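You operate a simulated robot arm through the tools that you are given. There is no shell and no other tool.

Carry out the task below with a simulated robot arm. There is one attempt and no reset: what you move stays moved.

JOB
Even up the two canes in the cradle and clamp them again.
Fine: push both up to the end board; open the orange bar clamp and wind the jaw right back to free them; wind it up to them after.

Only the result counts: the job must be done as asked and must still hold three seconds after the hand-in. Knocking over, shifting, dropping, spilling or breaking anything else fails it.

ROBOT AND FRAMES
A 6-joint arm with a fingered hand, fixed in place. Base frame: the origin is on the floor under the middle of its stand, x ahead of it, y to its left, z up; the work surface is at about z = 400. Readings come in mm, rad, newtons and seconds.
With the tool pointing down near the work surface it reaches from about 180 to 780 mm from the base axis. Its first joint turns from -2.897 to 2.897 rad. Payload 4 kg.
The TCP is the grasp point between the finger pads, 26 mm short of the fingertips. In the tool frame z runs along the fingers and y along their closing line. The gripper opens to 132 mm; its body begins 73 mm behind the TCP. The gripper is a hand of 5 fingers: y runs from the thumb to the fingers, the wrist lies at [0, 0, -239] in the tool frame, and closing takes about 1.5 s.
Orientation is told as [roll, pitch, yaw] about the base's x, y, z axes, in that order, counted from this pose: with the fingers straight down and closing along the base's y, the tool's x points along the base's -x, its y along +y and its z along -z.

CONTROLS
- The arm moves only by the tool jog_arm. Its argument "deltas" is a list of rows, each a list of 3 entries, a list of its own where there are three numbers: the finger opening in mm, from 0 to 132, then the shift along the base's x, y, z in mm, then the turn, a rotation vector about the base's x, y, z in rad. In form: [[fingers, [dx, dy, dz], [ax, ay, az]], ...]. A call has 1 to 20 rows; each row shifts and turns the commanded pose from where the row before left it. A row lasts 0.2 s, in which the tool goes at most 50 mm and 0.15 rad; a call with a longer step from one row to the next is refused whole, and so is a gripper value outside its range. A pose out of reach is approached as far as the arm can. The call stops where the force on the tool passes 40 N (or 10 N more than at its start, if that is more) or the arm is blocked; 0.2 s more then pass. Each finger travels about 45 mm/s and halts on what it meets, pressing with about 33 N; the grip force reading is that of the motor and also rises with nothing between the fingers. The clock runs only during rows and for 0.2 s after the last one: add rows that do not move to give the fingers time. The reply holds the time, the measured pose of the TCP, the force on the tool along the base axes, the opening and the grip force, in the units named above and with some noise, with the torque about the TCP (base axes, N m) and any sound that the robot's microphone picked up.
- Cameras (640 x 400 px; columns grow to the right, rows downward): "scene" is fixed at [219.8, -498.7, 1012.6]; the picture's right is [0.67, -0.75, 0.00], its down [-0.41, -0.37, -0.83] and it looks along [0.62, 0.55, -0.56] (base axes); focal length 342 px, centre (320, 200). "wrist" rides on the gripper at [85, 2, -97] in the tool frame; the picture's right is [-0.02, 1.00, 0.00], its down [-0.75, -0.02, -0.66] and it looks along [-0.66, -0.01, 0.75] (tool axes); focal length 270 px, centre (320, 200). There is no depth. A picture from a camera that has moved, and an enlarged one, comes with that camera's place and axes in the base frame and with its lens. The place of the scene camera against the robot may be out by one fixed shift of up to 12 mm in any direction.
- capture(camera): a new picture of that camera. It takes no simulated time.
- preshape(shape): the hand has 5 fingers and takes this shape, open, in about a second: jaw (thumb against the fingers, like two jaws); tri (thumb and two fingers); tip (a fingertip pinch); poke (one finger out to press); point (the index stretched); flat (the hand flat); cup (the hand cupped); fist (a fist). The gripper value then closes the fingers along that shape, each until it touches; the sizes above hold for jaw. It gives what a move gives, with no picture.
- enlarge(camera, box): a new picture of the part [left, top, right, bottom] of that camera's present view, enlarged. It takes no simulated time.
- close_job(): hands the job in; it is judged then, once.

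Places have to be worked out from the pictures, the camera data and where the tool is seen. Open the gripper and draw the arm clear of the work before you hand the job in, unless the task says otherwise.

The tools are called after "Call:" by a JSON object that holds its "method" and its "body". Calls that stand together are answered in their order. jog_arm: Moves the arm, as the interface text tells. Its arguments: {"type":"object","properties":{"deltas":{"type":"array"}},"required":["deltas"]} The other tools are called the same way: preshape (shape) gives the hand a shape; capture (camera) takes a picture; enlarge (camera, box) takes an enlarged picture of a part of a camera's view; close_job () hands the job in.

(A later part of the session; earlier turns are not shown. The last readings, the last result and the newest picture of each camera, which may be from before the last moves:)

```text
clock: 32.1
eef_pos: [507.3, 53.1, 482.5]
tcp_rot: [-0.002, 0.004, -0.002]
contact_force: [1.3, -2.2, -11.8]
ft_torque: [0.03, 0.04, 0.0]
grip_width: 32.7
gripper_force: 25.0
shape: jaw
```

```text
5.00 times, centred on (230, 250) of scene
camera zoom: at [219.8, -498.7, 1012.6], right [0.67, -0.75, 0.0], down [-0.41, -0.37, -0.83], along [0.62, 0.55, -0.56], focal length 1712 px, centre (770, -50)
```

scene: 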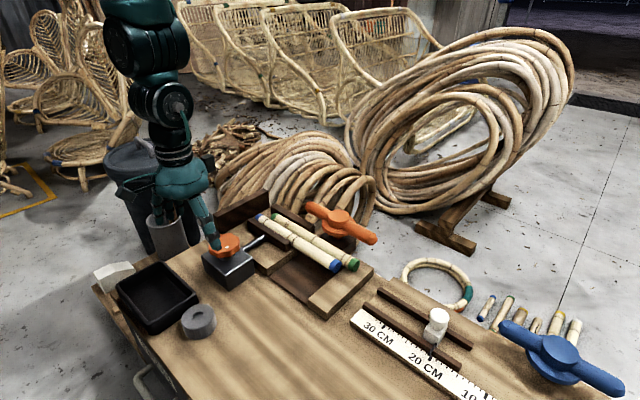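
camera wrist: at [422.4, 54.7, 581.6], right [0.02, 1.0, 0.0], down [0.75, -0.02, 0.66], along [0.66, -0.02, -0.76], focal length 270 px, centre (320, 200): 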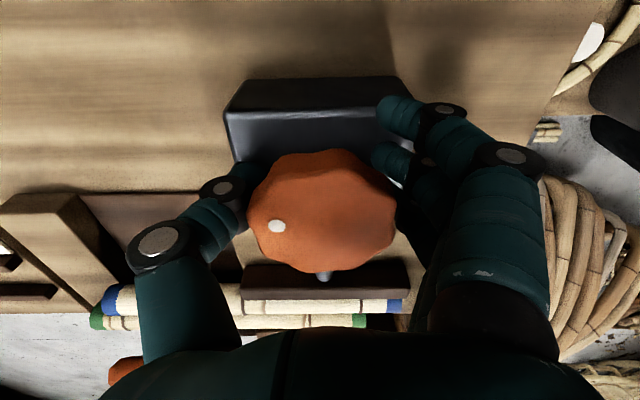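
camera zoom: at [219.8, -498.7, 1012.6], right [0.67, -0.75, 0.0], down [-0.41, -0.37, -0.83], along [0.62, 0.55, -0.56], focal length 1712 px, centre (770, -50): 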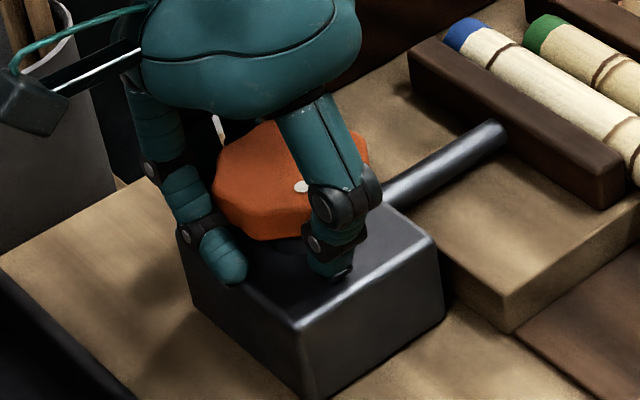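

The fingers slid under the knob's skirt, so the knob sits higher than I thought (roughly z 476-500). I'll open, raise about 18 mm so the pads meet its rim, and close again.

Call:
{"method": "jog_arm", "body": {"deltas": [[110, [0, 0, 0], [0, 0, 0]], [110, [0, 0, 0], [0, 0, 0]], [110, [0, 0, 0], [0, 0, 0]], [110, [0, 0, 0], [0, 0, 0]], [110, [0, 0, 9], [0, 0, 0]], [110, [0, 0, 9], [0, 0, 0]], [50, [0, 0, 0], [0, 0, 0]], [50, [0, 0, 0], [0, 0, 0]], [50, [0, 0, 0], [0, 0, 0]], [50, [0, 0, 0], [0, 0, 0]], [50, [0, 0, 0], [0, 0, 0]], [50, [0, 0, 0], [0, 0, 0]]]}}

Call:
{"method": "enlarge", "body": {"camera": "wrist", "box": [180, 60, 480, 300]}}

Call:
{"method": "enlarge", "body": {"camera": "scene", "box": [190, 210, 270, 290]}}

```text
clock: 34.7
eef_pos: [507.3, 53.5, 501.7]
tcp_rot: [-0.001, 0.003, -0.001]
contact_force: [0.2, 0.2, 0.7]
ft_torque: [0.02, -0.02, 0.02]
grip_width: 49.5
gripper_force: 0.1
shape: jaw
```

```text
1.67 times, centred on (330, 180) of wrist
camera zoom: at [422.6, 54.4, 599.3], right [0.02, 1.0, 0.0], down [0.75, -0.02, 0.66], along [0.66, -0.01, -0.75], focal length 450 px, centre (303, 233)
```

zoom: 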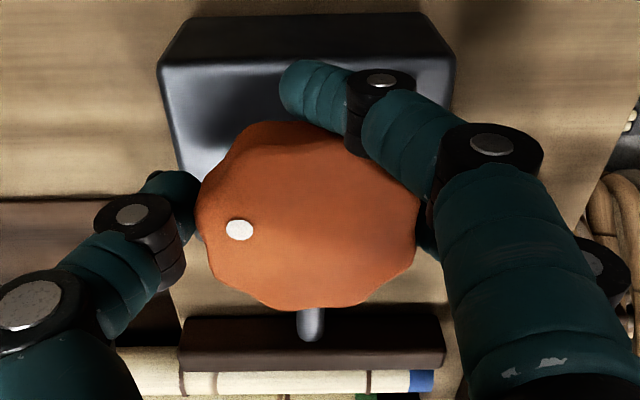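

```text
5.00 times, centred on (230, 250) of scene
camera zoom: at [219.8, -498.7, 1012.6], right [0.67, -0.75, 0.0], down [-0.41, -0.37, -0.83], along [0.62, 0.55, -0.56], focal length 1712 px, centre (770, -50)
```

zoom: 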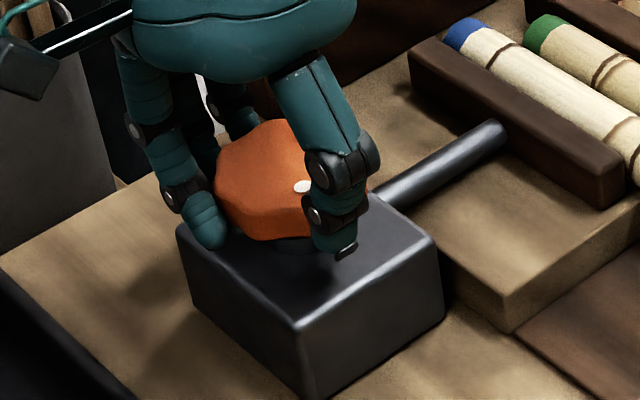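

The white dot triangulates to z≈496 and the knob centre to about (507, 54), but the tips are still hooking under. I'll open, go up another 11 mm and close again.

Call:
{"method": "jog_arm", "body": {"deltas": [[100, [0, 0, 0], [0, 0, 0]], [100, [0, 0, 0], [0, 0, 0]], [100, [0, 0, 0], [0, 0, 0]], [100, [0, 0, 6], [0, 0, 0]], [100, [0, 0, 5], [0, 0, 0]], [50, [0, 0, 0], [0, 0, 0]], [50, [0, 0, 0], [0, 0, 0]], [50, [0, 0, 0], [0, 0, 0]], [50, [0, 0, 0], [0, 0, 0]], [50, [0, 0, 0], [0, 0, 0]], [50, [0, 0, 0], [0, 0, 0]]]}}

Call:
{"method": "enlarge", "body": {"camera": "wrist", "box": [180, 60, 480, 300]}}

Call:
{"method": "enlarge", "body": {"camera": "scene", "box": [190, 210, 270, 290]}}

```text
clock: 37.1
eef_pos: [506.4, 54.7, 511.8]
tcp_rot: [0.0, 0.004, -0.001]
contact_force: [0.2, -0.2, -1.4]
ft_torque: [0.04, -0.02, 0.09]
grip_width: 46.4
gripper_force: 9.3
shape: jaw
```

```text
1.67 times, centred on (330, 180) of wrist
camera zoom: at [422.5, 54.3, 610.2], right [0.02, 1.0, 0.0], down [0.75, -0.02, 0.66], along [0.66, -0.02, -0.75], focal length 450 px, centre (303, 233)
```

zoom: 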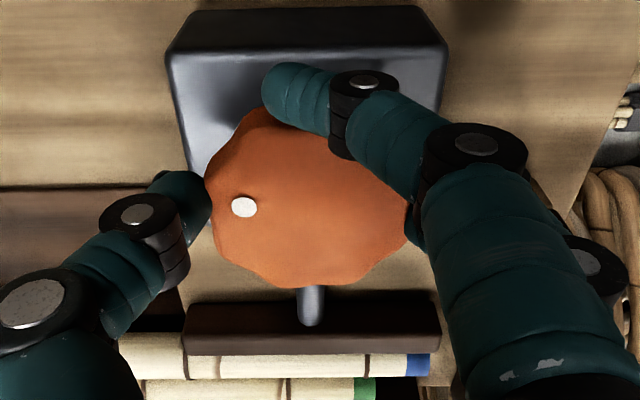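

```text
5.00 times, centred on (230, 250) of scene
camera zoom: at [219.8, -498.7, 1012.6], right [0.67, -0.75, 0.0], down [-0.41, -0.37, -0.83], along [0.62, 0.55, -0.56], focal length 1712 px, centre (770, -50)
```

zoom: 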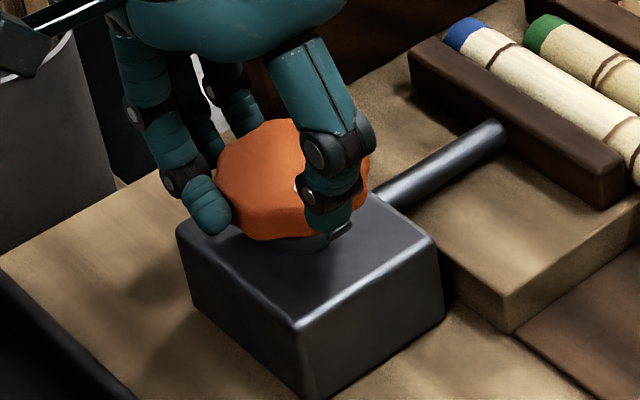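

Grip force shows contact now. I'll squeeze a bit more and try a small counter-clockwise turn to see whether the dot and the jaw move.

Call:
{"method": "jog_arm", "body": {"deltas": [[30, [0, 0, 0], [0, 0, 0]], [30, [0, 0, 0], [0, 0, 0]], [30, [0, 0, 0], [0, 0, 0.1]], [30, [0, 0, 0], [0, 0, 0.1]], [30, [0, 0, 0], [0, 0, 0.1]], [30, [0, 0, 0], [0, 0, 0.1]], [30, [0, 0, 0], [0, 0, 0.1]], [30, [0, 0, 0], [0, 0, 0]]]}}

Call:
{"method": "enlarge", "body": {"camera": "wrist", "box": [180, 60, 480, 300]}}

Call:
{"method": "enlarge", "body": {"camera": "scene", "box": [190, 190, 310, 290]}}

```text
clock: 38.9
eef_pos: [509.0, 51.9, 510.6]
tcp_rot: [-0.003, 0.002, 0.5]
contact_force: [4.8, -22.8, -5.2]
ft_torque: [-0.46, -0.05, -0.18]
grip_width: 44.6
gripper_force: 33.0
shape: jaw
```

```text
1.67 times, centred on (330, 180) of wrist
camera zoom: at [432.2, 13.0, 610.5], right [-0.46, 0.89, 0.0], down [0.67, 0.35, 0.66], along [0.58, 0.3, -0.76], focal length 450 px, centre (303, 233)
```

zoom: 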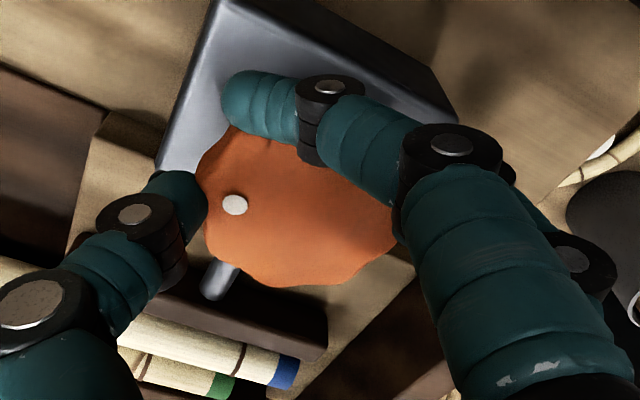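

```text
4.00 times, centred on (250, 240) of scene
camera zoom: at [219.8, -498.7, 1012.6], right [0.67, -0.75, 0.0], down [-0.41, -0.37, -0.83], along [0.62, 0.55, -0.56], focal length 1369 px, centre (600, 40)
```

zoom: 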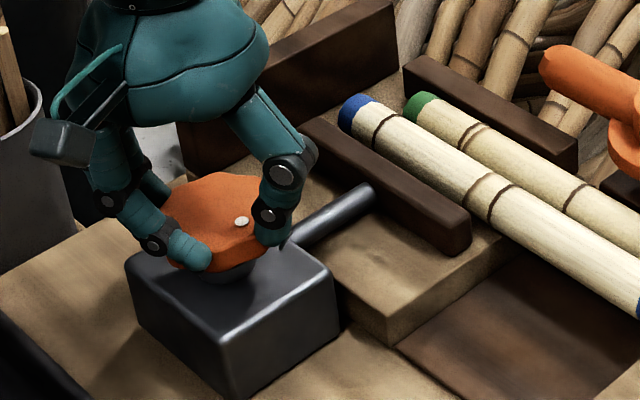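

The knob turns with the hand and the jaw appears to be backing off, so counter-clockwise is the unwind direction. The side load suggests the grip centre is about 4 mm off, so I'll correct for that and continue turning.

Call:
{"method": "jog_arm", "body": {"deltas": [[30, [1.5, -3.0, 0], [0, 0, 0.05]], [30, [0.3, 0.2, 0], [0, 0, 0.1]], [30, [0.3, 0.3, 0], [0, 0, 0.1]], [30, [0.3, 0.3, 0], [0, 0, 0.1]], [30, [0.3, 0.3, 0], [0, 0, 0.1]], [30, [0.3, 0.3, 0], [0, 0, 0.1]], [30, [0.2, 0.3, 0], [0, 0, 0.1]], [30, [0.2, 0.3, 0], [0, 0, 0.1]], [30, [0, 0, 0], [0, 0, 0]]]}}

Call:
{"method": "enlarge", "body": {"camera": "wrist", "box": [180, 60, 480, 300]}}

Call:
{"method": "enlarge", "body": {"camera": "scene", "box": [190, 190, 310, 290]}}

```text
clock: 40.9
eef_pos: [510.9, 49.9, 512.4]
tcp_rot: [-0.003, 0.01, 1.248]
contact_force: [8.5, -37.6, -7.2]
ft_torque: [-0.69, -0.12, -0.22]
grip_width: 44.9
gripper_force: 33.0
shape: jaw
```

```text
1.67 times, centred on (330, 180) of wrist
camera zoom: at [482.4, -30.1, 611.2], right [-0.94, 0.34, -0.01], down [0.25, 0.72, 0.65], along [0.22, 0.61, -0.76], focal length 450 px, centre (303, 233)
```

zoom: 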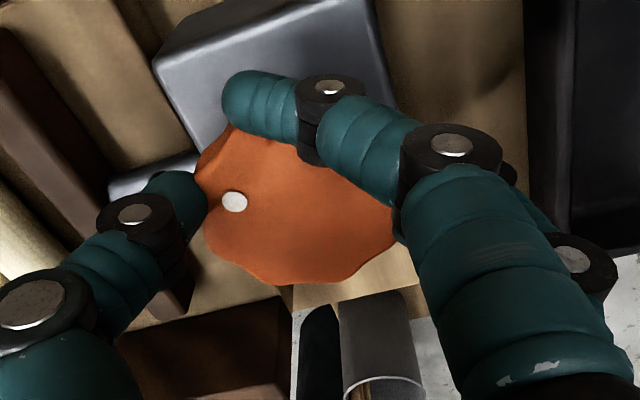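

```text
4.00 times, centred on (250, 240) of scene
camera zoom: at [219.8, -498.7, 1012.6], right [0.67, -0.75, 0.0], down [-0.41, -0.37, -0.83], along [0.62, 0.55, -0.56], focal length 1369 px, centre (600, 40)
```

zoom: 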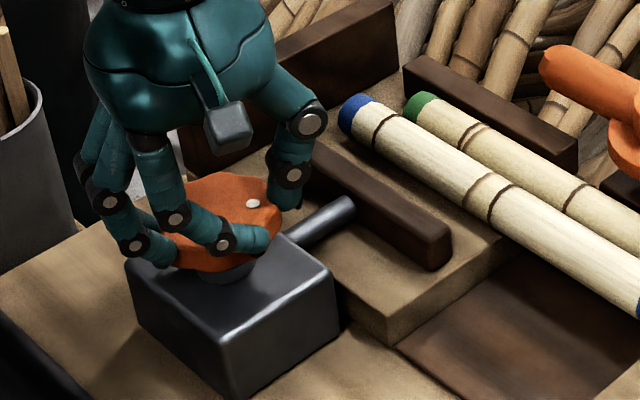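

The knob is turning and the jaw is retreating. The side force pattern gives the knob axis at about (512.5, 53.5). I'll release, lift, rewind the wrist and look at how far the jaw has come.

Call:
{"method": "jog_arm", "body": {"deltas": [[100, [0, -1, 0], [0, 0, 0]], [100, [0, -1, 0], [0, 0, 0]], [100, [0, 0, 0], [0, 0, 0]], [100, [0, 0, 0], [0, 0, 0]], [100, [0, 0, 15], [0, 0, 0]], [100, [0, 0, 25], [0, 0, 0]], [100, [0, 0, 0], [0, 0, -0.15]], [100, [0, 0, 0], [0, 0, -0.15]], [100, [0, 0, 0], [0, 0, -0.15]], [100, [0, 0, 0], [0, 0, -0.15]], [100, [0, 0, 0], [0, 0, -0.15]], [100, [0, 0, 0], [0, 0, -0.15]], [100, [0, 0, 0], [0, 0, -0.15]], [100, [0, 0, 0], [0, 0, -0.15]], [100, [0, 0, 0], [0, 0, -0.05]], [100, [0, 0, 0], [0, 0, 0]]]}}

Call:
{"method": "capture", "body": {"camera": "wrist"}}

Call:
{"method": "enlarge", "body": {"camera": "scene", "box": [190, 190, 310, 290]}}

```text
clock: 44.3
eef_pos: [510.9, 50.2, 552.1]
tcp_rot: [0.0, 0.005, -0.003]
contact_force: [0.3, -0.4, 0.7]
ft_torque: [0.0, 0.0, 0.0]
grip_width: 99.6
gripper_force: 0.0
shape: jaw
```

```text
taken
camera wrist: at [426.1, 51.8, 650.3], right [0.02, 1.0, 0.0], down [0.75, -0.02, 0.66], along [0.66, -0.02, -0.76], focal length 270 px, centre (320, 200)
```

wrist: 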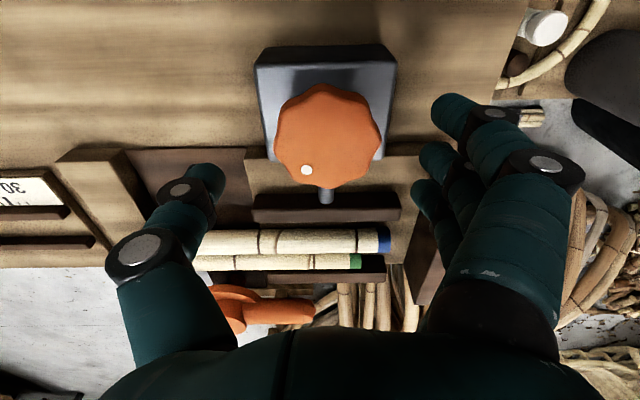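

```text
4.00 times, centred on (250, 240) of scene
camera zoom: at [219.8, -498.7, 1012.6], right [0.67, -0.75, 0.0], down [-0.41, -0.37, -0.83], along [0.62, 0.55, -0.56], focal length 1369 px, centre (600, 40)
```

zoom: 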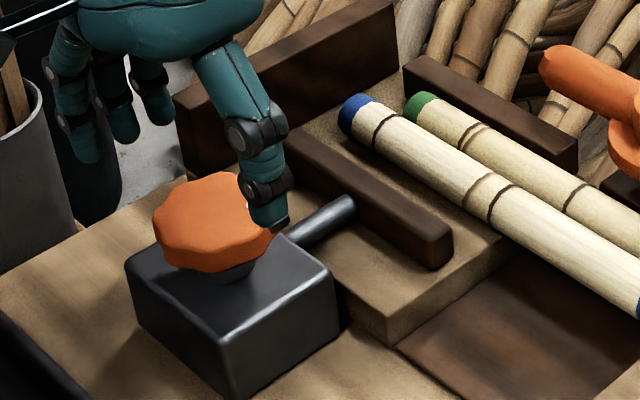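

The dot shows about 1.2 rad of turn and the jaw has moved back about 12 mm, leaving the canes untouched. I'll take a longer second stroke, pre-rotating to yaw -1.4 centred on the axis and gripping again.

Call:
{"method": "jog_arm", "body": {"deltas": [[100, [1.6, 3.3, 0], [0, 0, -0.14]], [100, [0, 0, 0], [0, 0, -0.14]], [100, [0, 0, 0], [0, 0, -0.14]], [100, [0, 0, 0], [0, 0, -0.14]], [100, [0, 0, 0], [0, 0, -0.14]], [100, [0, 0, 0], [0, 0, -0.14]], [100, [0, 0, 0], [0, 0, -0.14]], [100, [0, 0, 0], [0, 0, -0.14]], [100, [0, 0, 0], [0, 0, -0.14]], [100, [0, 0, 0], [0, 0, -0.14]], [100, [0, 0, -15], [0, 0, 0]], [100, [0, 0, -15], [0, 0, 0]], [100, [0, 0, -10], [0, 0, 0]], [50, [0, 0, 0], [0, 0, 0]], [40, [0, 0, 0], [0, 0, 0]], [40, [0, 0, 0], [0, 0, 0]], [40, [0, 0, 0], [0, 0, 0]], [40, [0, 0, 0], [0, 0, 0]], [40, [0, 0, 0], [0, 0, 0]]]}}

Call:
{"method": "capture", "body": {"camera": "wrist"}}

Call:
{"method": "enlarge", "body": {"camera": "scene", "box": [190, 190, 310, 290]}}

```text
clock: 48.3
eef_pos: [513.1, 54.2, 511.4]
tcp_rot: [0.0, 0.003, -1.402]
contact_force: [1.8, -2.3, -1.7]
ft_torque: [-0.06, -0.06, 0.0]
grip_width: 46.0
gripper_force: 33.2
shape: jaw
```

```text
taken
camera wrist: at [499.2, 136.0, 610.1], right [0.99, 0.15, 0.0], down [0.11, -0.75, 0.66], along [0.1, -0.65, -0.75], focal length 270 px, centre (320, 200)
```

wrist: 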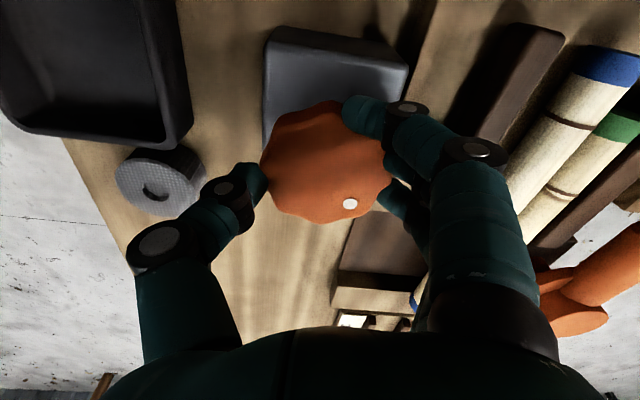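

```text
4.00 times, centred on (250, 240) of scene
camera zoom: at [219.8, -498.7, 1012.6], right [0.67, -0.75, 0.0], down [-0.41, -0.37, -0.83], along [0.62, 0.55, -0.56], focal length 1369 px, centre (600, 40)
```

zoom: 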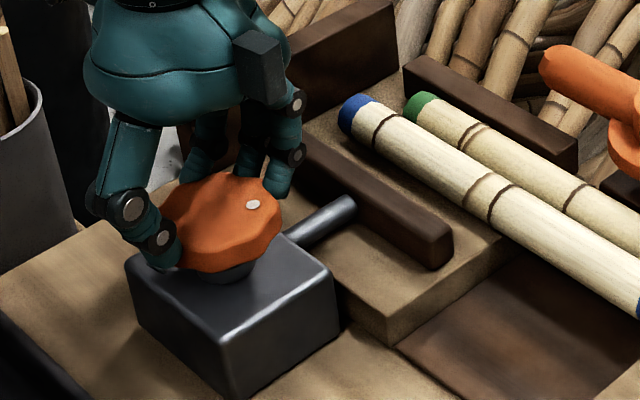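

The grip is well centred with no side load. I'll turn counter-clockwise 1.2 rad and check the jaw.

Call:
{"method": "jog_arm", "body": {"deltas": [[40, [0, 0, 0], [0, 0, 0.12]], [40, [0, 0, 0], [0, 0, 0.12]], [40, [0, 0, 0], [0, 0, 0.12]], [40, [0, 0, 0], [0, 0, 0.12]], [40, [0, 0, 0], [0, 0, 0.12]], [40, [0, 0, 0], [0, 0, 0.12]], [40, [0, 0, 0], [0, 0, 0.12]], [40, [0, 0, 0], [0, 0, 0.12]], [40, [0, 0, 0], [0, 0, 0.12]], [40, [0, 0, 0], [0, 0, 0.12]], [40, [0, 0, 0], [0, 0, 0]]]}}

Call:
{"method": "capture", "body": {"camera": "wrist"}}

Call:
{"method": "enlarge", "body": {"camera": "scene", "box": [190, 190, 310, 290]}}

```text
clock: 50.2
eef_pos: [514.3, 54.4, 513.1]
tcp_rot: [0.0, -0.003, -0.402]
contact_force: [7.1, -4.1, -9.2]
ft_torque: [0.09, 0.2, -1.42]
grip_width: 44.8
gripper_force: 32.9
shape: jaw
stopped in row 9: the force on the tool passed its limit at 41 N (the readings are from after the stop); the commanded pose is now the measured one
```

```text
taken
camera wrist: at [437.6, 86.8, 609.8], right [0.41, 0.91, 0.0], down [0.68, -0.31, 0.66], along [0.6, -0.27, -0.75], focal length 270 px, centre (320, 200)
```

wrist: 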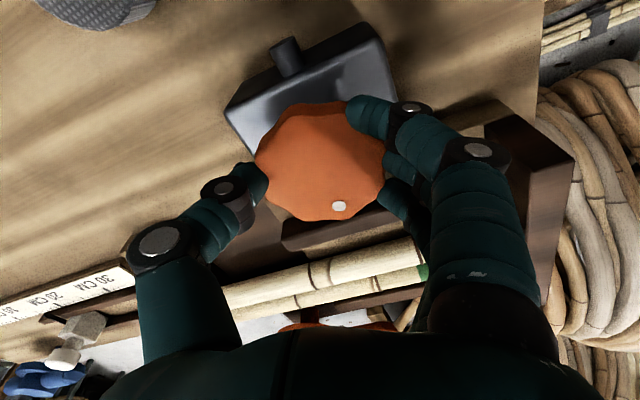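

```text
4.00 times, centred on (250, 240) of scene
camera zoom: at [219.8, -498.7, 1012.6], right [0.67, -0.75, 0.0], down [-0.41, -0.37, -0.83], along [0.62, 0.55, -0.56], focal length 1369 px, centre (600, 40)
```

zoom: 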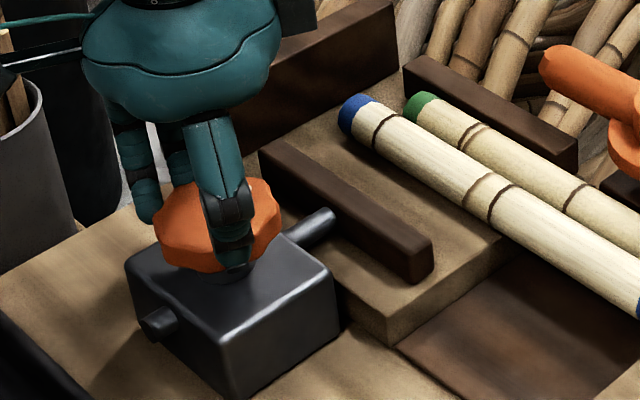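

The knob reached its back stop (1.4 Nm of resisting torque), the rod now protrudes behind the block and the jaw is right back. I'll release and lift away, then look at the canes and end board.

Call:
{"method": "jog_arm", "body": {"deltas": [[100, [0, 0, 0], [0, 0, 0]], [100, [0, 0, 0], [0, 0, 0]], [100, [0, 0, 0], [0, 0, 0]], [100, [0, 0, 0], [0, 0, 0]], [100, [0, 0, 20], [0, 0, 0]], [100, [0, 0, 30], [0, 0, 0.1]], [100, [0, -5, 30], [0, 0, 0.15]], [100, [0, -20, 20], [0, 0, 0.15]], [100, [10, -20, 0], [0, 0, 0]], [100, [20, -20, 0], [0, 0, 0]], [100, [20, -20, 0], [0, 0, 0]], [100, [0, 0, 0], [0, 0, 0]]]}}

Call:
{"method": "capture", "body": {"camera": "wrist"}}

Call:
{"method": "enlarge", "body": {"camera": "scene", "box": [190, 180, 390, 305]}}

```text
clock: 52.8
eef_pos: [566.1, -30.3, 612.0]
tcp_rot: [0.003, -0.003, -0.001]
contact_force: [-0.1, 0.8, -0.3]
ft_torque: [-0.03, -0.01, 0.01]
grip_width: 99.6
gripper_force: 0.1
shape: jaw
```

```text
taken
camera wrist: at [479.4, -30.9, 710.6], right [0.02, 1.0, 0.0], down [0.75, -0.02, 0.66], along [0.66, -0.01, -0.75], focal length 270 px, centre (320, 200)
```

wrist: 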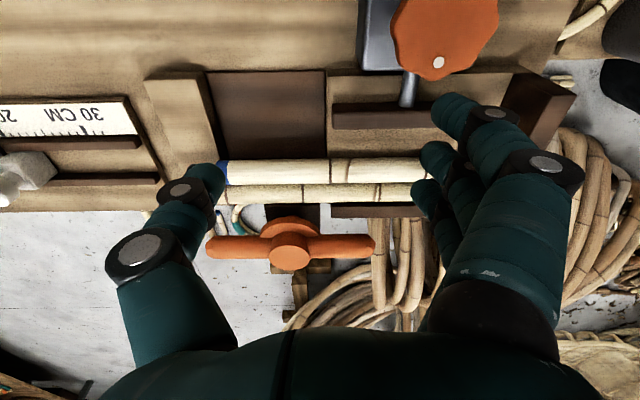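

```text
3.20 times, centred on (290, 242) of scene
camera zoom: at [219.8, -498.7, 1012.6], right [0.67, -0.75, 0.0], down [-0.41, -0.37, -0.83], along [0.62, 0.55, -0.56], focal length 1096 px, centre (416, 64)
```

zoom: 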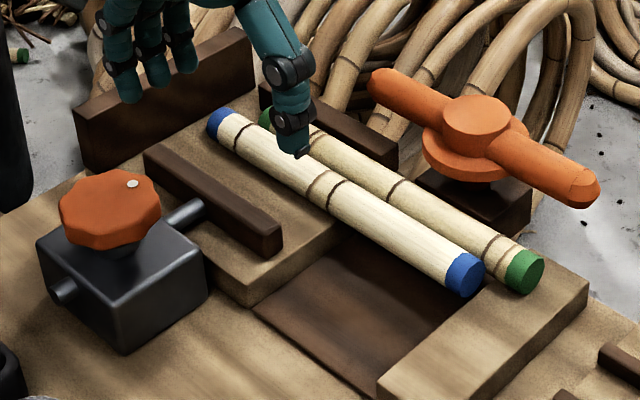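

The canes haven't moved, the jaw is well clear and the bar is fully open. Now I'll try the "flat" hand as a paddle for pushing the cane ends.

Call:
{"method": "preshape", "body": {"shape": "flat"}}

Call:
{"method": "capture", "body": {"camera": "wrist"}}

Call:
{"method": "capture", "body": {"camera": "scene"}}

```text
clock: 53.7
eef_pos: [565.1, -31.0, 613.1]
tcp_rot: [0.002, -0.003, -0.001]
contact_force: [0.0, -0.6, 0.4]
ft_torque: [-0.01, 0.03, 0.04]
grip_width: 125.9
gripper_force: 0.1
shape: flat
```

```text
taken
camera wrist: at [479.4, -30.6, 710.6], right [0.02, 1.0, 0.0], down [0.75, -0.02, 0.66], along [0.66, -0.01, -0.75], focal length 270 px, centre (320, 200)
```

wrist: 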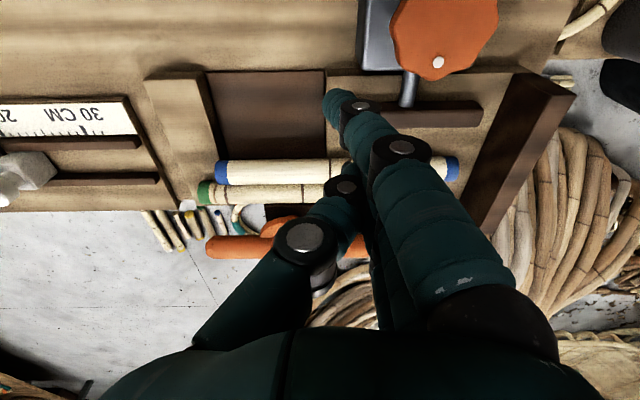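

```text
taken
```

scene: 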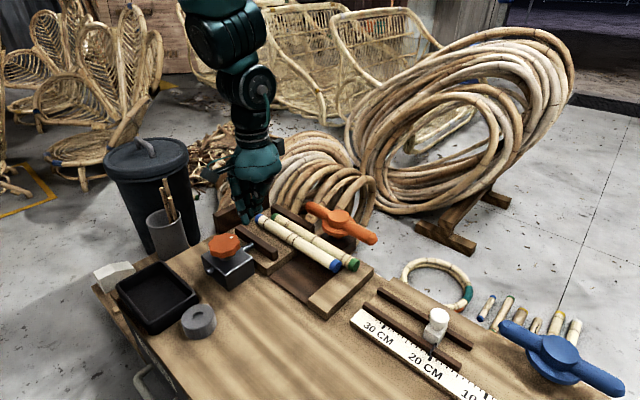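

The flat hand makes a vertical paddle and leaves the view open. I'll enlarge it to measure the gaps to the end board and the finger position.

Call:
{"method": "enlarge", "body": {"camera": "wrist", "box": [300, 60, 600, 260]}}

Call:
{"method": "enlarge", "body": {"camera": "scene", "box": [200, 130, 320, 260]}}

```text
2.00 times, centred on (450, 160) of wrist
camera zoom: at [479.4, -30.6, 710.6], right [0.02, 1.0, 0.0], down [0.75, -0.02, 0.66], along [0.66, -0.01, -0.75], focal length 541 px, centre (60, 280)
```

zoom: 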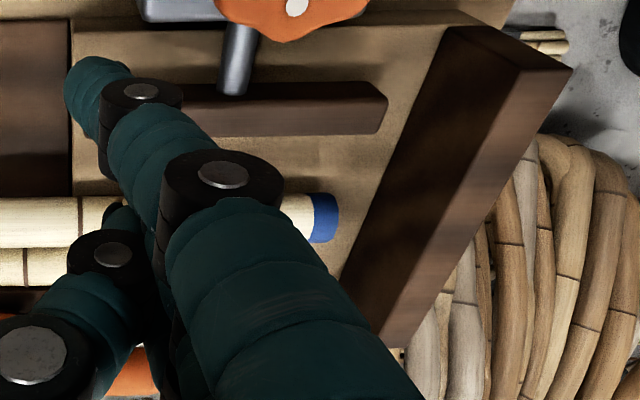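

```text
3.08 times, centred on (260, 195) of scene
camera zoom: at [219.8, -498.7, 1012.6], right [0.67, -0.75, 0.0], down [-0.41, -0.37, -0.83], along [0.62, 0.55, -0.56], focal length 1053 px, centre (505, 215)
```

zoom: 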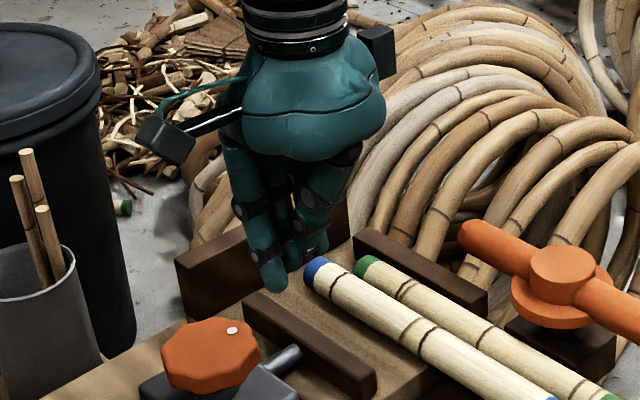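

The end board face is at y≈164, so blue has about 30 mm to go and green about 63 mm. I'll take the paddle behind the -y ends, aiming for x≈684, y≈-222.

Call:
{"method": "jog_arm", "body": {"deltas": [[126, [20, -40, 0], [0, 0, 0]], [126, [20, -40, 0], [0, 0, 0]], [126, [25, -40, -10], [0, 0, 0]], [126, [25, -40, -20], [0, 0, 0]], [126, [29, -31, -23], [0, 0, 0]], [126, [0, 0, 0], [0, 0, 0]]]}}

Call:
{"method": "capture", "body": {"camera": "wrist"}}

Call:
{"method": "enlarge", "body": {"camera": "scene", "box": [260, 130, 460, 330]}}

```text
refused: row 4 steps farther than a row can; nothing moved
```

```text
taken
camera wrist: at [479.4, -30.6, 710.6], right [0.02, 1.0, 0.0], down [0.75, -0.02, 0.66], along [0.66, -0.01, -0.75], focal length 270 px, centre (320, 200)
```

wrist: 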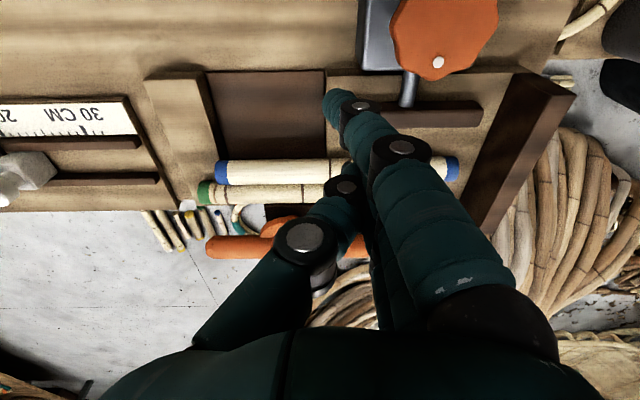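

```text
2.00 times, centred on (360, 230) of scene
camera zoom: at [219.8, -498.7, 1012.6], right [0.67, -0.75, 0.0], down [-0.41, -0.37, -0.83], along [0.62, 0.55, -0.56], focal length 685 px, centre (240, 140)
```

zoom: 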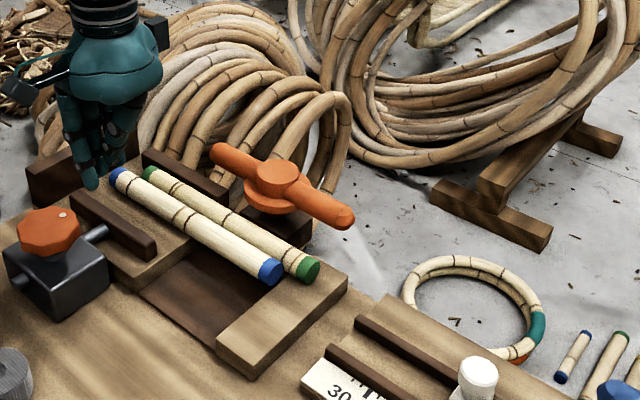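

One row exceeded the 50 mm limit, so nothing moved. I'll resend with shorter rows.

Call:
{"method": "jog_arm", "body": {"deltas": [[126, [18, -32, 0], [0, 0, 0]], [126, [20, -32, 0], [0, 0, 0]], [126, [20, -32, 0], [0, 0, 0]], [126, [20, -32, -15], [0, 0, 0]], [126, [20, -32, -18], [0, 0, 0]], [126, [20, -31, -20], [0, 0, 0]], [126, [0, 0, 0], [0, 0, 0]]]}}

Call:
{"method": "capture", "body": {"camera": "wrist"}}

Call:
{"method": "enlarge", "body": {"camera": "scene", "box": [260, 130, 460, 330]}}

```text
clock: 55.3
eef_pos: [683.2, -223.2, 558.6]
tcp_rot: [0.003, -0.003, 0.004]
contact_force: [-0.3, 0.4, -0.6]
ft_torque: [0.01, -0.02, -0.01]
grip_width: 126.2
gripper_force: 0.0
shape: flat
```

```text
taken
camera wrist: at [597.7, -222.7, 656.7], right [0.02, 1.0, 0.0], down [0.75, -0.02, 0.66], along [0.66, -0.01, -0.75], focal length 270 px, centre (320, 200)
```

wrist: 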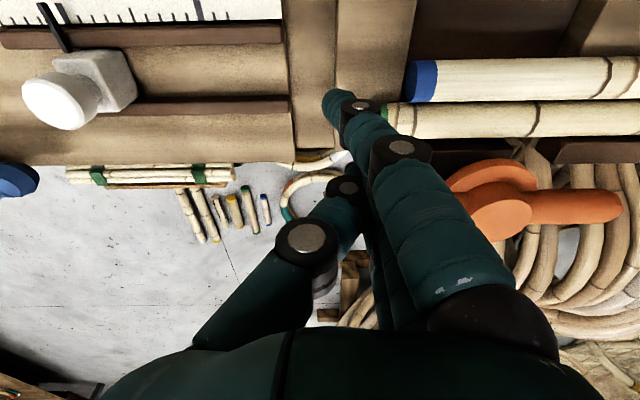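

```text
2.00 times, centred on (360, 230) of scene
camera zoom: at [219.8, -498.7, 1012.6], right [0.67, -0.75, 0.0], down [-0.41, -0.37, -0.83], along [0.62, 0.55, -0.56], focal length 685 px, centre (240, 140)
```

zoom: 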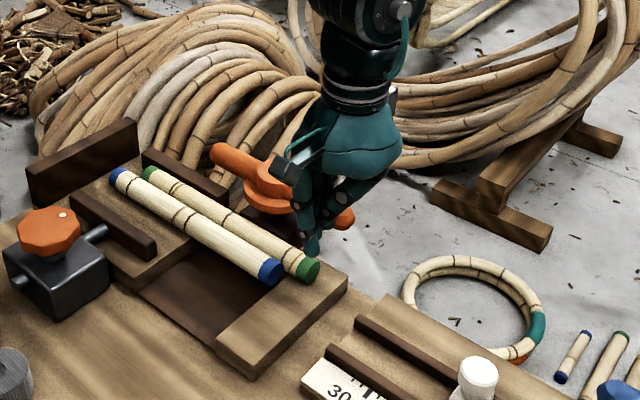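

I'm positioned behind the ends. I'll descend toward z≈470 with small steps at the end.

Call:
{"method": "jog_arm", "body": {"deltas": [[126, [0, 0, -30], [0, 0, 0]], [126, [0, 0, -25], [0, 0, 0]], [126, [0, 0, -18], [0, 0, 0]], [126, [0, 0, -10], [0, 0, 0]], [126, [0, 0, -4], [0, 0, 0]], [126, [0, 0, 0], [0, 0, 0]]]}}

Call:
{"method": "capture", "body": {"camera": "wrist"}}

Call:
{"method": "enlarge", "body": {"camera": "scene", "box": [300, 180, 400, 310]}}

```text
clock: 56.7
eef_pos: [683.2, -223.0, 472.2]
tcp_rot: [0.002, -0.004, 0.0]
contact_force: [-0.3, -0.1, 1.5]
ft_torque: [0.03, 0.02, -0.03]
grip_width: 126.0
gripper_force: 0.1
shape: flat
```

```text
taken
camera wrist: at [597.8, -222.1, 569.8], right [0.02, 1.0, 0.0], down [0.75, -0.02, 0.66], along [0.66, -0.01, -0.75], focal length 270 px, centre (320, 200)
```

wrist: 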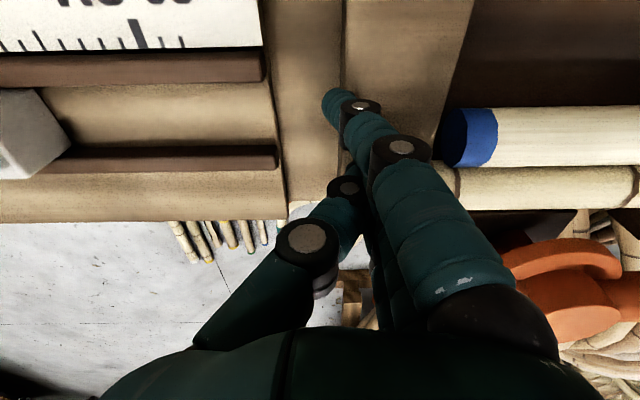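

```text
3.08 times, centred on (350, 245) of scene
camera zoom: at [219.8, -498.7, 1012.6], right [0.67, -0.75, 0.0], down [-0.41, -0.37, -0.83], along [0.62, 0.55, -0.56], focal length 1053 px, centre (228, 62)
```

zoom: 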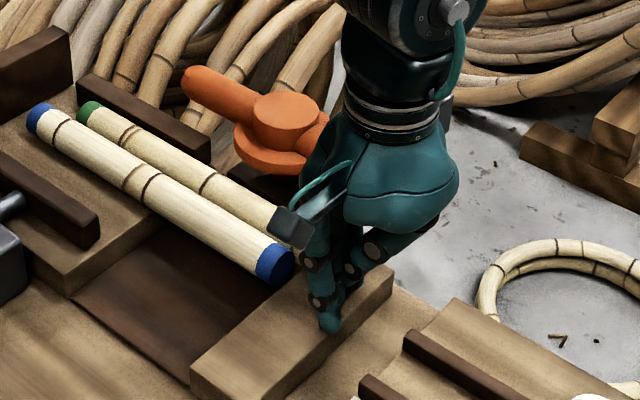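

No contact yet. I'll lower another 6 mm and begin easing +y toward the green cane's end.

Call:
{"method": "jog_arm", "body": {"deltas": [[126, [0, 0, -3], [0, 0, 0]], [126, [0, 0, -3], [0, 0, 0]], [126, [0, 5, 0], [0, 0, 0]], [126, [0, 5, 0], [0, 0, 0]], [126, [0, 5, 0], [0, 0, 0]], [126, [0, 0, 0], [0, 0, 0]]]}}

Call:
{"method": "capture", "body": {"camera": "wrist"}}

Call:
{"method": "enlarge", "body": {"camera": "scene", "box": [200, 180, 400, 310]}}

```text
clock: 58.1
eef_pos: [684.2, -207.9, 466.8]
tcp_rot: [0.001, -0.002, 0.0]
contact_force: [-0.5, 0.5, 0.2]
ft_torque: [-0.01, 0.0, 0.03]
grip_width: 126.2
gripper_force: 0.0
shape: flat
```

```text
taken
camera wrist: at [598.2, -206.8, 563.9], right [0.02, 1.0, 0.0], down [0.75, -0.02, 0.66], along [0.66, -0.01, -0.75], focal length 270 px, centre (320, 200)
```

wrist: 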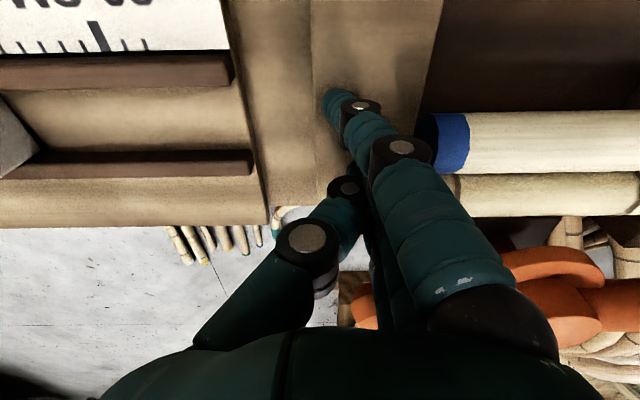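

```text
3.08 times, centred on (300, 245) of scene
camera zoom: at [219.8, -498.7, 1012.6], right [0.67, -0.75, 0.0], down [-0.41, -0.37, -0.83], along [0.62, 0.55, -0.56], focal length 1053 px, centre (382, 62)
```

zoom: 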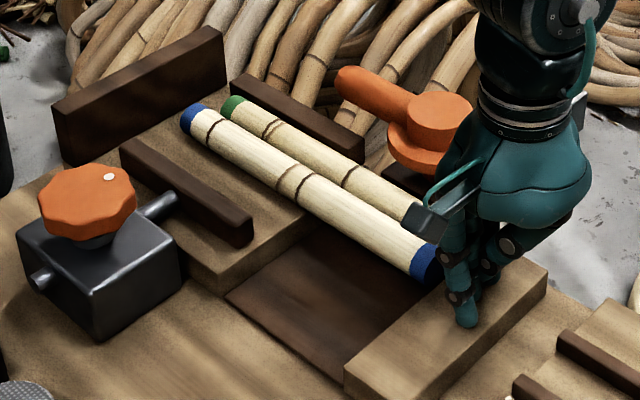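

I'll keep pushing gently in +y and watch for the green cane to start moving.

Call:
{"method": "jog_arm", "body": {"deltas": [[126, [0, 4, 0], [0, 0, 0]], [126, [0, 4, 0], [0, 0, 0]], [126, [0, 4, 0], [0, 0, 0]], [126, [0, 4, 0], [0, 0, 0]], [126, [0, 4, 0], [0, 0, 0]], [126, [0, 4, 0], [0, 0, 0]], [126, [0, 0, 0], [0, 0, 0]]]}}

Call:
{"method": "capture", "body": {"camera": "wrist"}}

Call:
{"method": "enlarge", "body": {"camera": "scene", "box": [200, 180, 400, 310]}}

```text
clock: 59.7
eef_pos: [684.5, -182.5, 465.9]
tcp_rot: [0.001, -0.002, 0.001]
contact_force: [-1.1, -0.2, 0.0]
ft_torque: [-0.02, 0.04, 0.01]
grip_width: 126.1
gripper_force: 0.1
shape: flat
```

```text
taken
camera wrist: at [598.3, -182.6, 564.2], right [0.02, 1.0, 0.0], down [0.75, -0.02, 0.66], along [0.66, -0.01, -0.75], focal length 270 px, centre (320, 200)
```

wrist: 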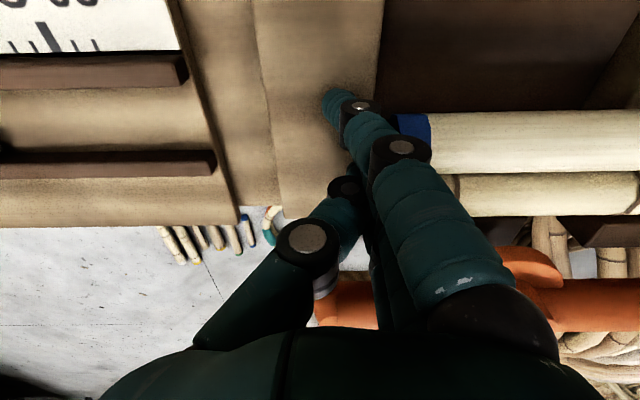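

```text
3.08 times, centred on (300, 245) of scene
camera zoom: at [219.8, -498.7, 1012.6], right [0.67, -0.75, 0.0], down [-0.41, -0.37, -0.83], along [0.62, 0.55, -0.56], focal length 1053 px, centre (382, 62)
```

zoom: 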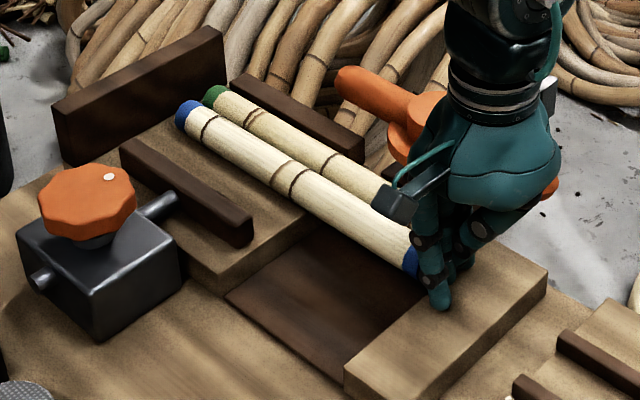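

Green is sliding and blue is starting to move too, with negligible force. I'll continue.

Call:
{"method": "jog_arm", "body": {"deltas": [[126, [0, 4, 0], [0, 0, 0]], [126, [0, 4, 0], [0, 0, 0]], [126, [0, 4, 0], [0, 0, 0]], [126, [0, 3, 0], [0, 0, 0]], [126, [0, 0, 0], [0, 0, 0]]]}}

Call:
{"method": "capture", "body": {"camera": "wrist"}}

Call:
{"method": "enlarge", "body": {"camera": "scene", "box": [200, 180, 400, 310]}}

```text
clock: 60.9
eef_pos: [683.5, -168.0, 466.3]
tcp_rot: [0.002, -0.003, 0.001]
contact_force: [0.4, 0.6, 0.5]
ft_torque: [-0.02, -0.01, 0.03]
grip_width: 126.4
gripper_force: 0.0
shape: flat
```

```text
taken
camera wrist: at [597.8, -167.7, 564.1], right [0.02, 1.0, 0.0], down [0.75, -0.02, 0.66], along [0.66, -0.01, -0.75], focal length 270 px, centre (320, 200)
```

wrist: 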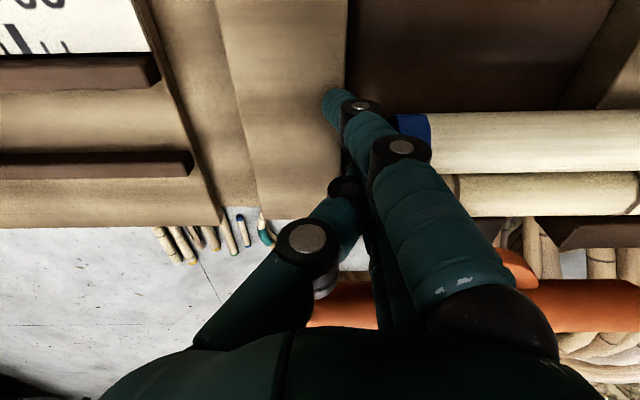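

```text
3.08 times, centred on (300, 245) of scene
camera zoom: at [219.8, -498.7, 1012.6], right [0.67, -0.75, 0.0], down [-0.41, -0.37, -0.83], along [0.62, 0.55, -0.56], focal length 1053 px, centre (382, 62)
```

zoom: 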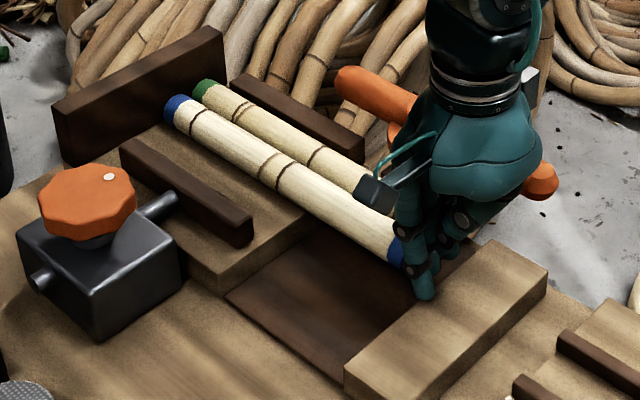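

The ends now look even and are moving together. About 12 mm remains to the board, so I'll use finer steps and watch the force.

Call:
{"method": "jog_arm", "body": {"deltas": [[126, [0, 2.5, 0], [0, 0, 0]], [126, [0, 2.5, 0], [0, 0, 0]], [126, [0, 2, 0], [0, 0, 0]], [126, [0, 2, 0], [0, 0, 0]], [126, [0, 0, 0], [0, 0, 0]]]}}

Call:
{"method": "capture", "body": {"camera": "wrist"}}

Call:
{"method": "enlarge", "body": {"camera": "scene", "box": [200, 180, 300, 260]}}

```text
clock: 62.1
eef_pos: [683.6, -160.0, 466.0]
tcp_rot: [0.002, -0.005, 0.001]
contact_force: [0.3, -0.4, -0.2]
ft_torque: [-0.02, 0.0, 0.02]
grip_width: 126.0
gripper_force: 0.0
shape: flat
```

```text
taken
camera wrist: at [597.8, -158.7, 564.0], right [0.02, 1.0, 0.0], down [0.75, -0.02, 0.66], along [0.66, -0.01, -0.75], focal length 270 px, centre (320, 200)
```

wrist: 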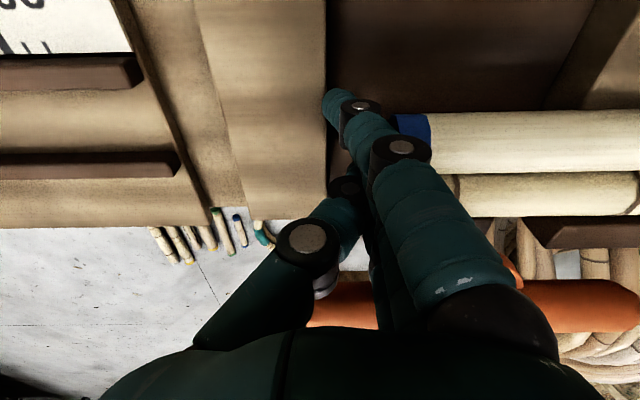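

```text
5.00 times, centred on (250, 220) of scene
camera zoom: at [219.8, -498.7, 1012.6], right [0.67, -0.75, 0.0], down [-0.41, -0.37, -0.83], along [0.62, 0.55, -0.56], focal length 1712 px, centre (670, 100)
```

zoom: 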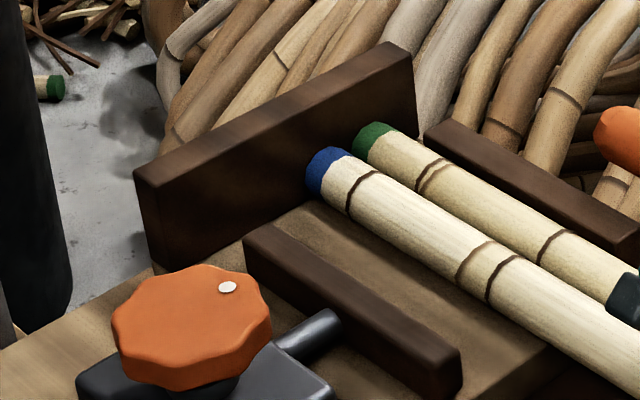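

A small gap is left. I'll continue in 1.5 mm steps until the force shows seating.

Call:
{"method": "jog_arm", "body": {"deltas": [[126, [0, 1.5, 0], [0, 0, 0]], [126, [0, 1.5, 0], [0, 0, 0]], [126, [0, 1.5, 0], [0, 0, 0]], [126, [0, 0, 0], [0, 0, 0]]]}}

Call:
{"method": "enlarge", "body": {"camera": "scene", "box": [220, 190, 290, 250]}}

```text
clock: 63.1
eef_pos: [683.5, -156.8, 466.6]
tcp_rot: [-0.002, -0.005, 0.001]
contact_force: [0.7, -11.7, 0.1]
ft_torque: [-0.06, 0.01, -0.01]
grip_width: 126.1
gripper_force: 0.0
shape: flat
```

```text
6.67 times, centred on (255, 220) of scene
camera zoom: at [219.8, -498.7, 1012.6], right [0.67, -0.75, 0.0], down [-0.41, -0.37, -0.83], along [0.62, 0.55, -0.56], focal length 2282 px, centre (753, 67)
```

zoom: 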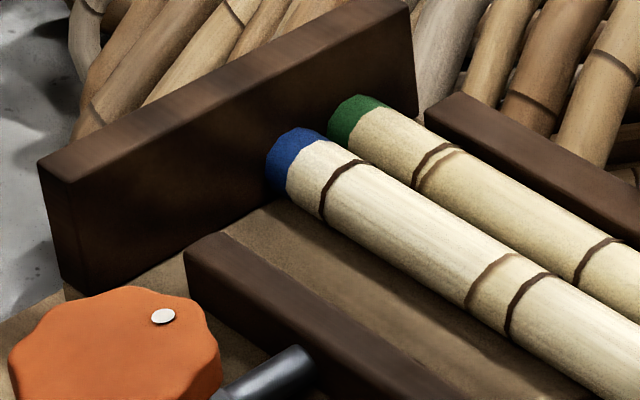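

The force rose to 11.7 N, and the near-zero yaw torque suggests both canes are bearing on the board. I'll seat them with one more small push, then back off and inspect.

Call:
{"method": "jog_arm", "body": {"deltas": [[126, [0, 1, 0], [0, 0, 0]], [126, [0, 0, 0], [0, 0, 0]]]}}

Call:
{"method": "enlarge", "body": {"camera": "scene", "box": [220, 190, 290, 250]}}

```text
clock: 63.7
eef_pos: [683.9, -155.2, 466.5]
tcp_rot: [0.0, -0.005, -0.001]
contact_force: [-0.8, -15.5, 1.0]
ft_torque: [-0.11, 0.01, -0.02]
grip_width: 126.1
gripper_force: 0.0
shape: flat
```

```text
6.67 times, centred on (255, 220) of scene
camera zoom: at [219.8, -498.7, 1012.6], right [0.67, -0.75, 0.0], down [-0.41, -0.37, -0.83], along [0.62, 0.55, -0.56], focal length 2282 px, centre (753, 67)
```

zoom: 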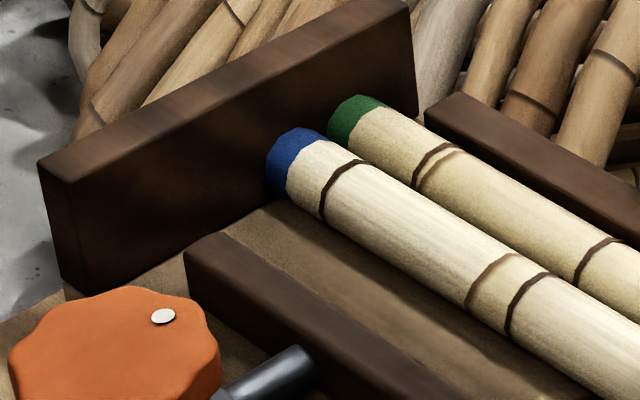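

Both ends are against the board. I'll ease back in -y, rise, and take a top view to confirm.

Call:
{"method": "jog_arm", "body": {"deltas": [[126, [0, -3, 0], [0, 0, 0]], [126, [0, -10, 0], [0, 0, 0]], [126, [0, -12, 0], [0, 0, 0]], [126, [0, -5, 25], [0, 0, 0]], [126, [0, 0, 40], [0, 0, 0]], [126, [-20, 10, 40], [0, 0, 0]], [126, [-30, 30, 20], [0, 0, 0]], [126, [-20, 35, 0], [0, 0, 0]], [126, [-20, 35, 0], [0, 0, 0]], [126, [-10, 35, 0], [0, 0, 0]], [126, [0, 35, 0], [0, 0, 0]], [126, [0, 0, 0], [0, 0, 0]]]}}

Call:
{"method": "capture", "body": {"camera": "wrist"}}

Call:
{"method": "enlarge", "body": {"camera": "scene", "box": [190, 180, 390, 305]}}

```text
clock: 66.3
eef_pos: [582.8, -3.0, 591.5]
tcp_rot: [0.001, -0.005, -0.001]
contact_force: [-0.1, -0.6, -0.2]
ft_torque: [0.01, 0.01, 0.0]
grip_width: 126.2
gripper_force: 0.2
shape: flat
```

```text
taken
camera wrist: at [497.4, -2.8, 688.9], right [0.02, 1.0, 0.0], down [0.75, -0.02, 0.66], along [0.66, -0.01, -0.75], focal length 270 px, centre (320, 200)
```

wrist: 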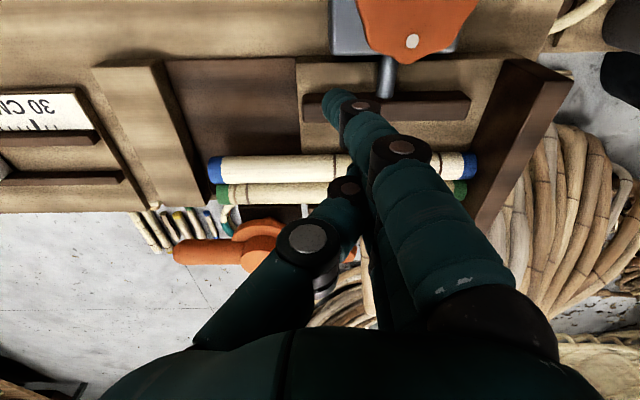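

```text
3.20 times, centred on (290, 242) of scene
camera zoom: at [219.8, -498.7, 1012.6], right [0.67, -0.75, 0.0], down [-0.41, -0.37, -0.83], along [0.62, 0.55, -0.56], focal length 1096 px, centre (416, 64)
```

zoom: 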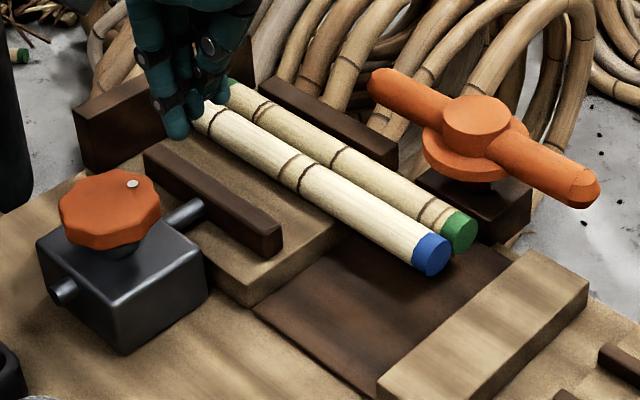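

Both canes are now off the right plank and even. I'll take a close look at the +y ends in the wrist view.

Call:
{"method": "enlarge", "body": {"camera": "wrist", "box": [400, 100, 560, 230]}}

Call:
{"method": "enlarge", "body": {"camera": "wrist", "box": [160, 100, 360, 230]}}

```text
3.08 times, centred on (480, 165) of wrist
camera zoom: at [497.4, -2.8, 688.9], right [0.02, 1.0, 0.0], down [0.75, -0.02, 0.66], along [0.66, -0.01, -0.75], focal length 832 px, centre (-172, 308)
```

zoom: 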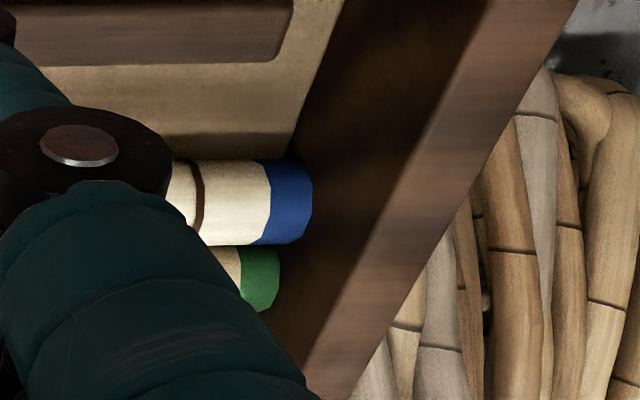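

```text
3.08 times, centred on (260, 165) of wrist
camera zoom: at [497.4, -2.8, 688.9], right [0.02, 1.0, 0.0], down [0.75, -0.02, 0.66], along [0.66, -0.01, -0.75], focal length 832 px, centre (505, 308)
```

zoom: 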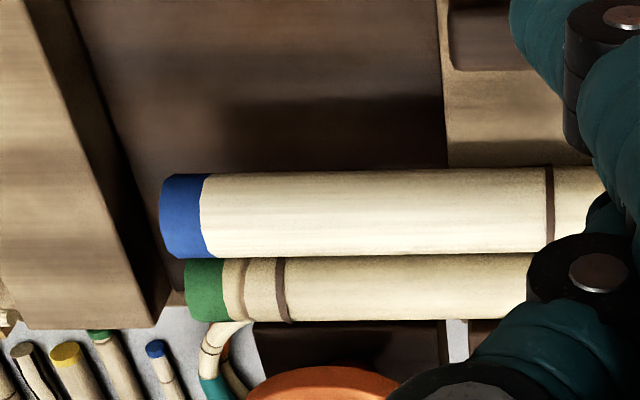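

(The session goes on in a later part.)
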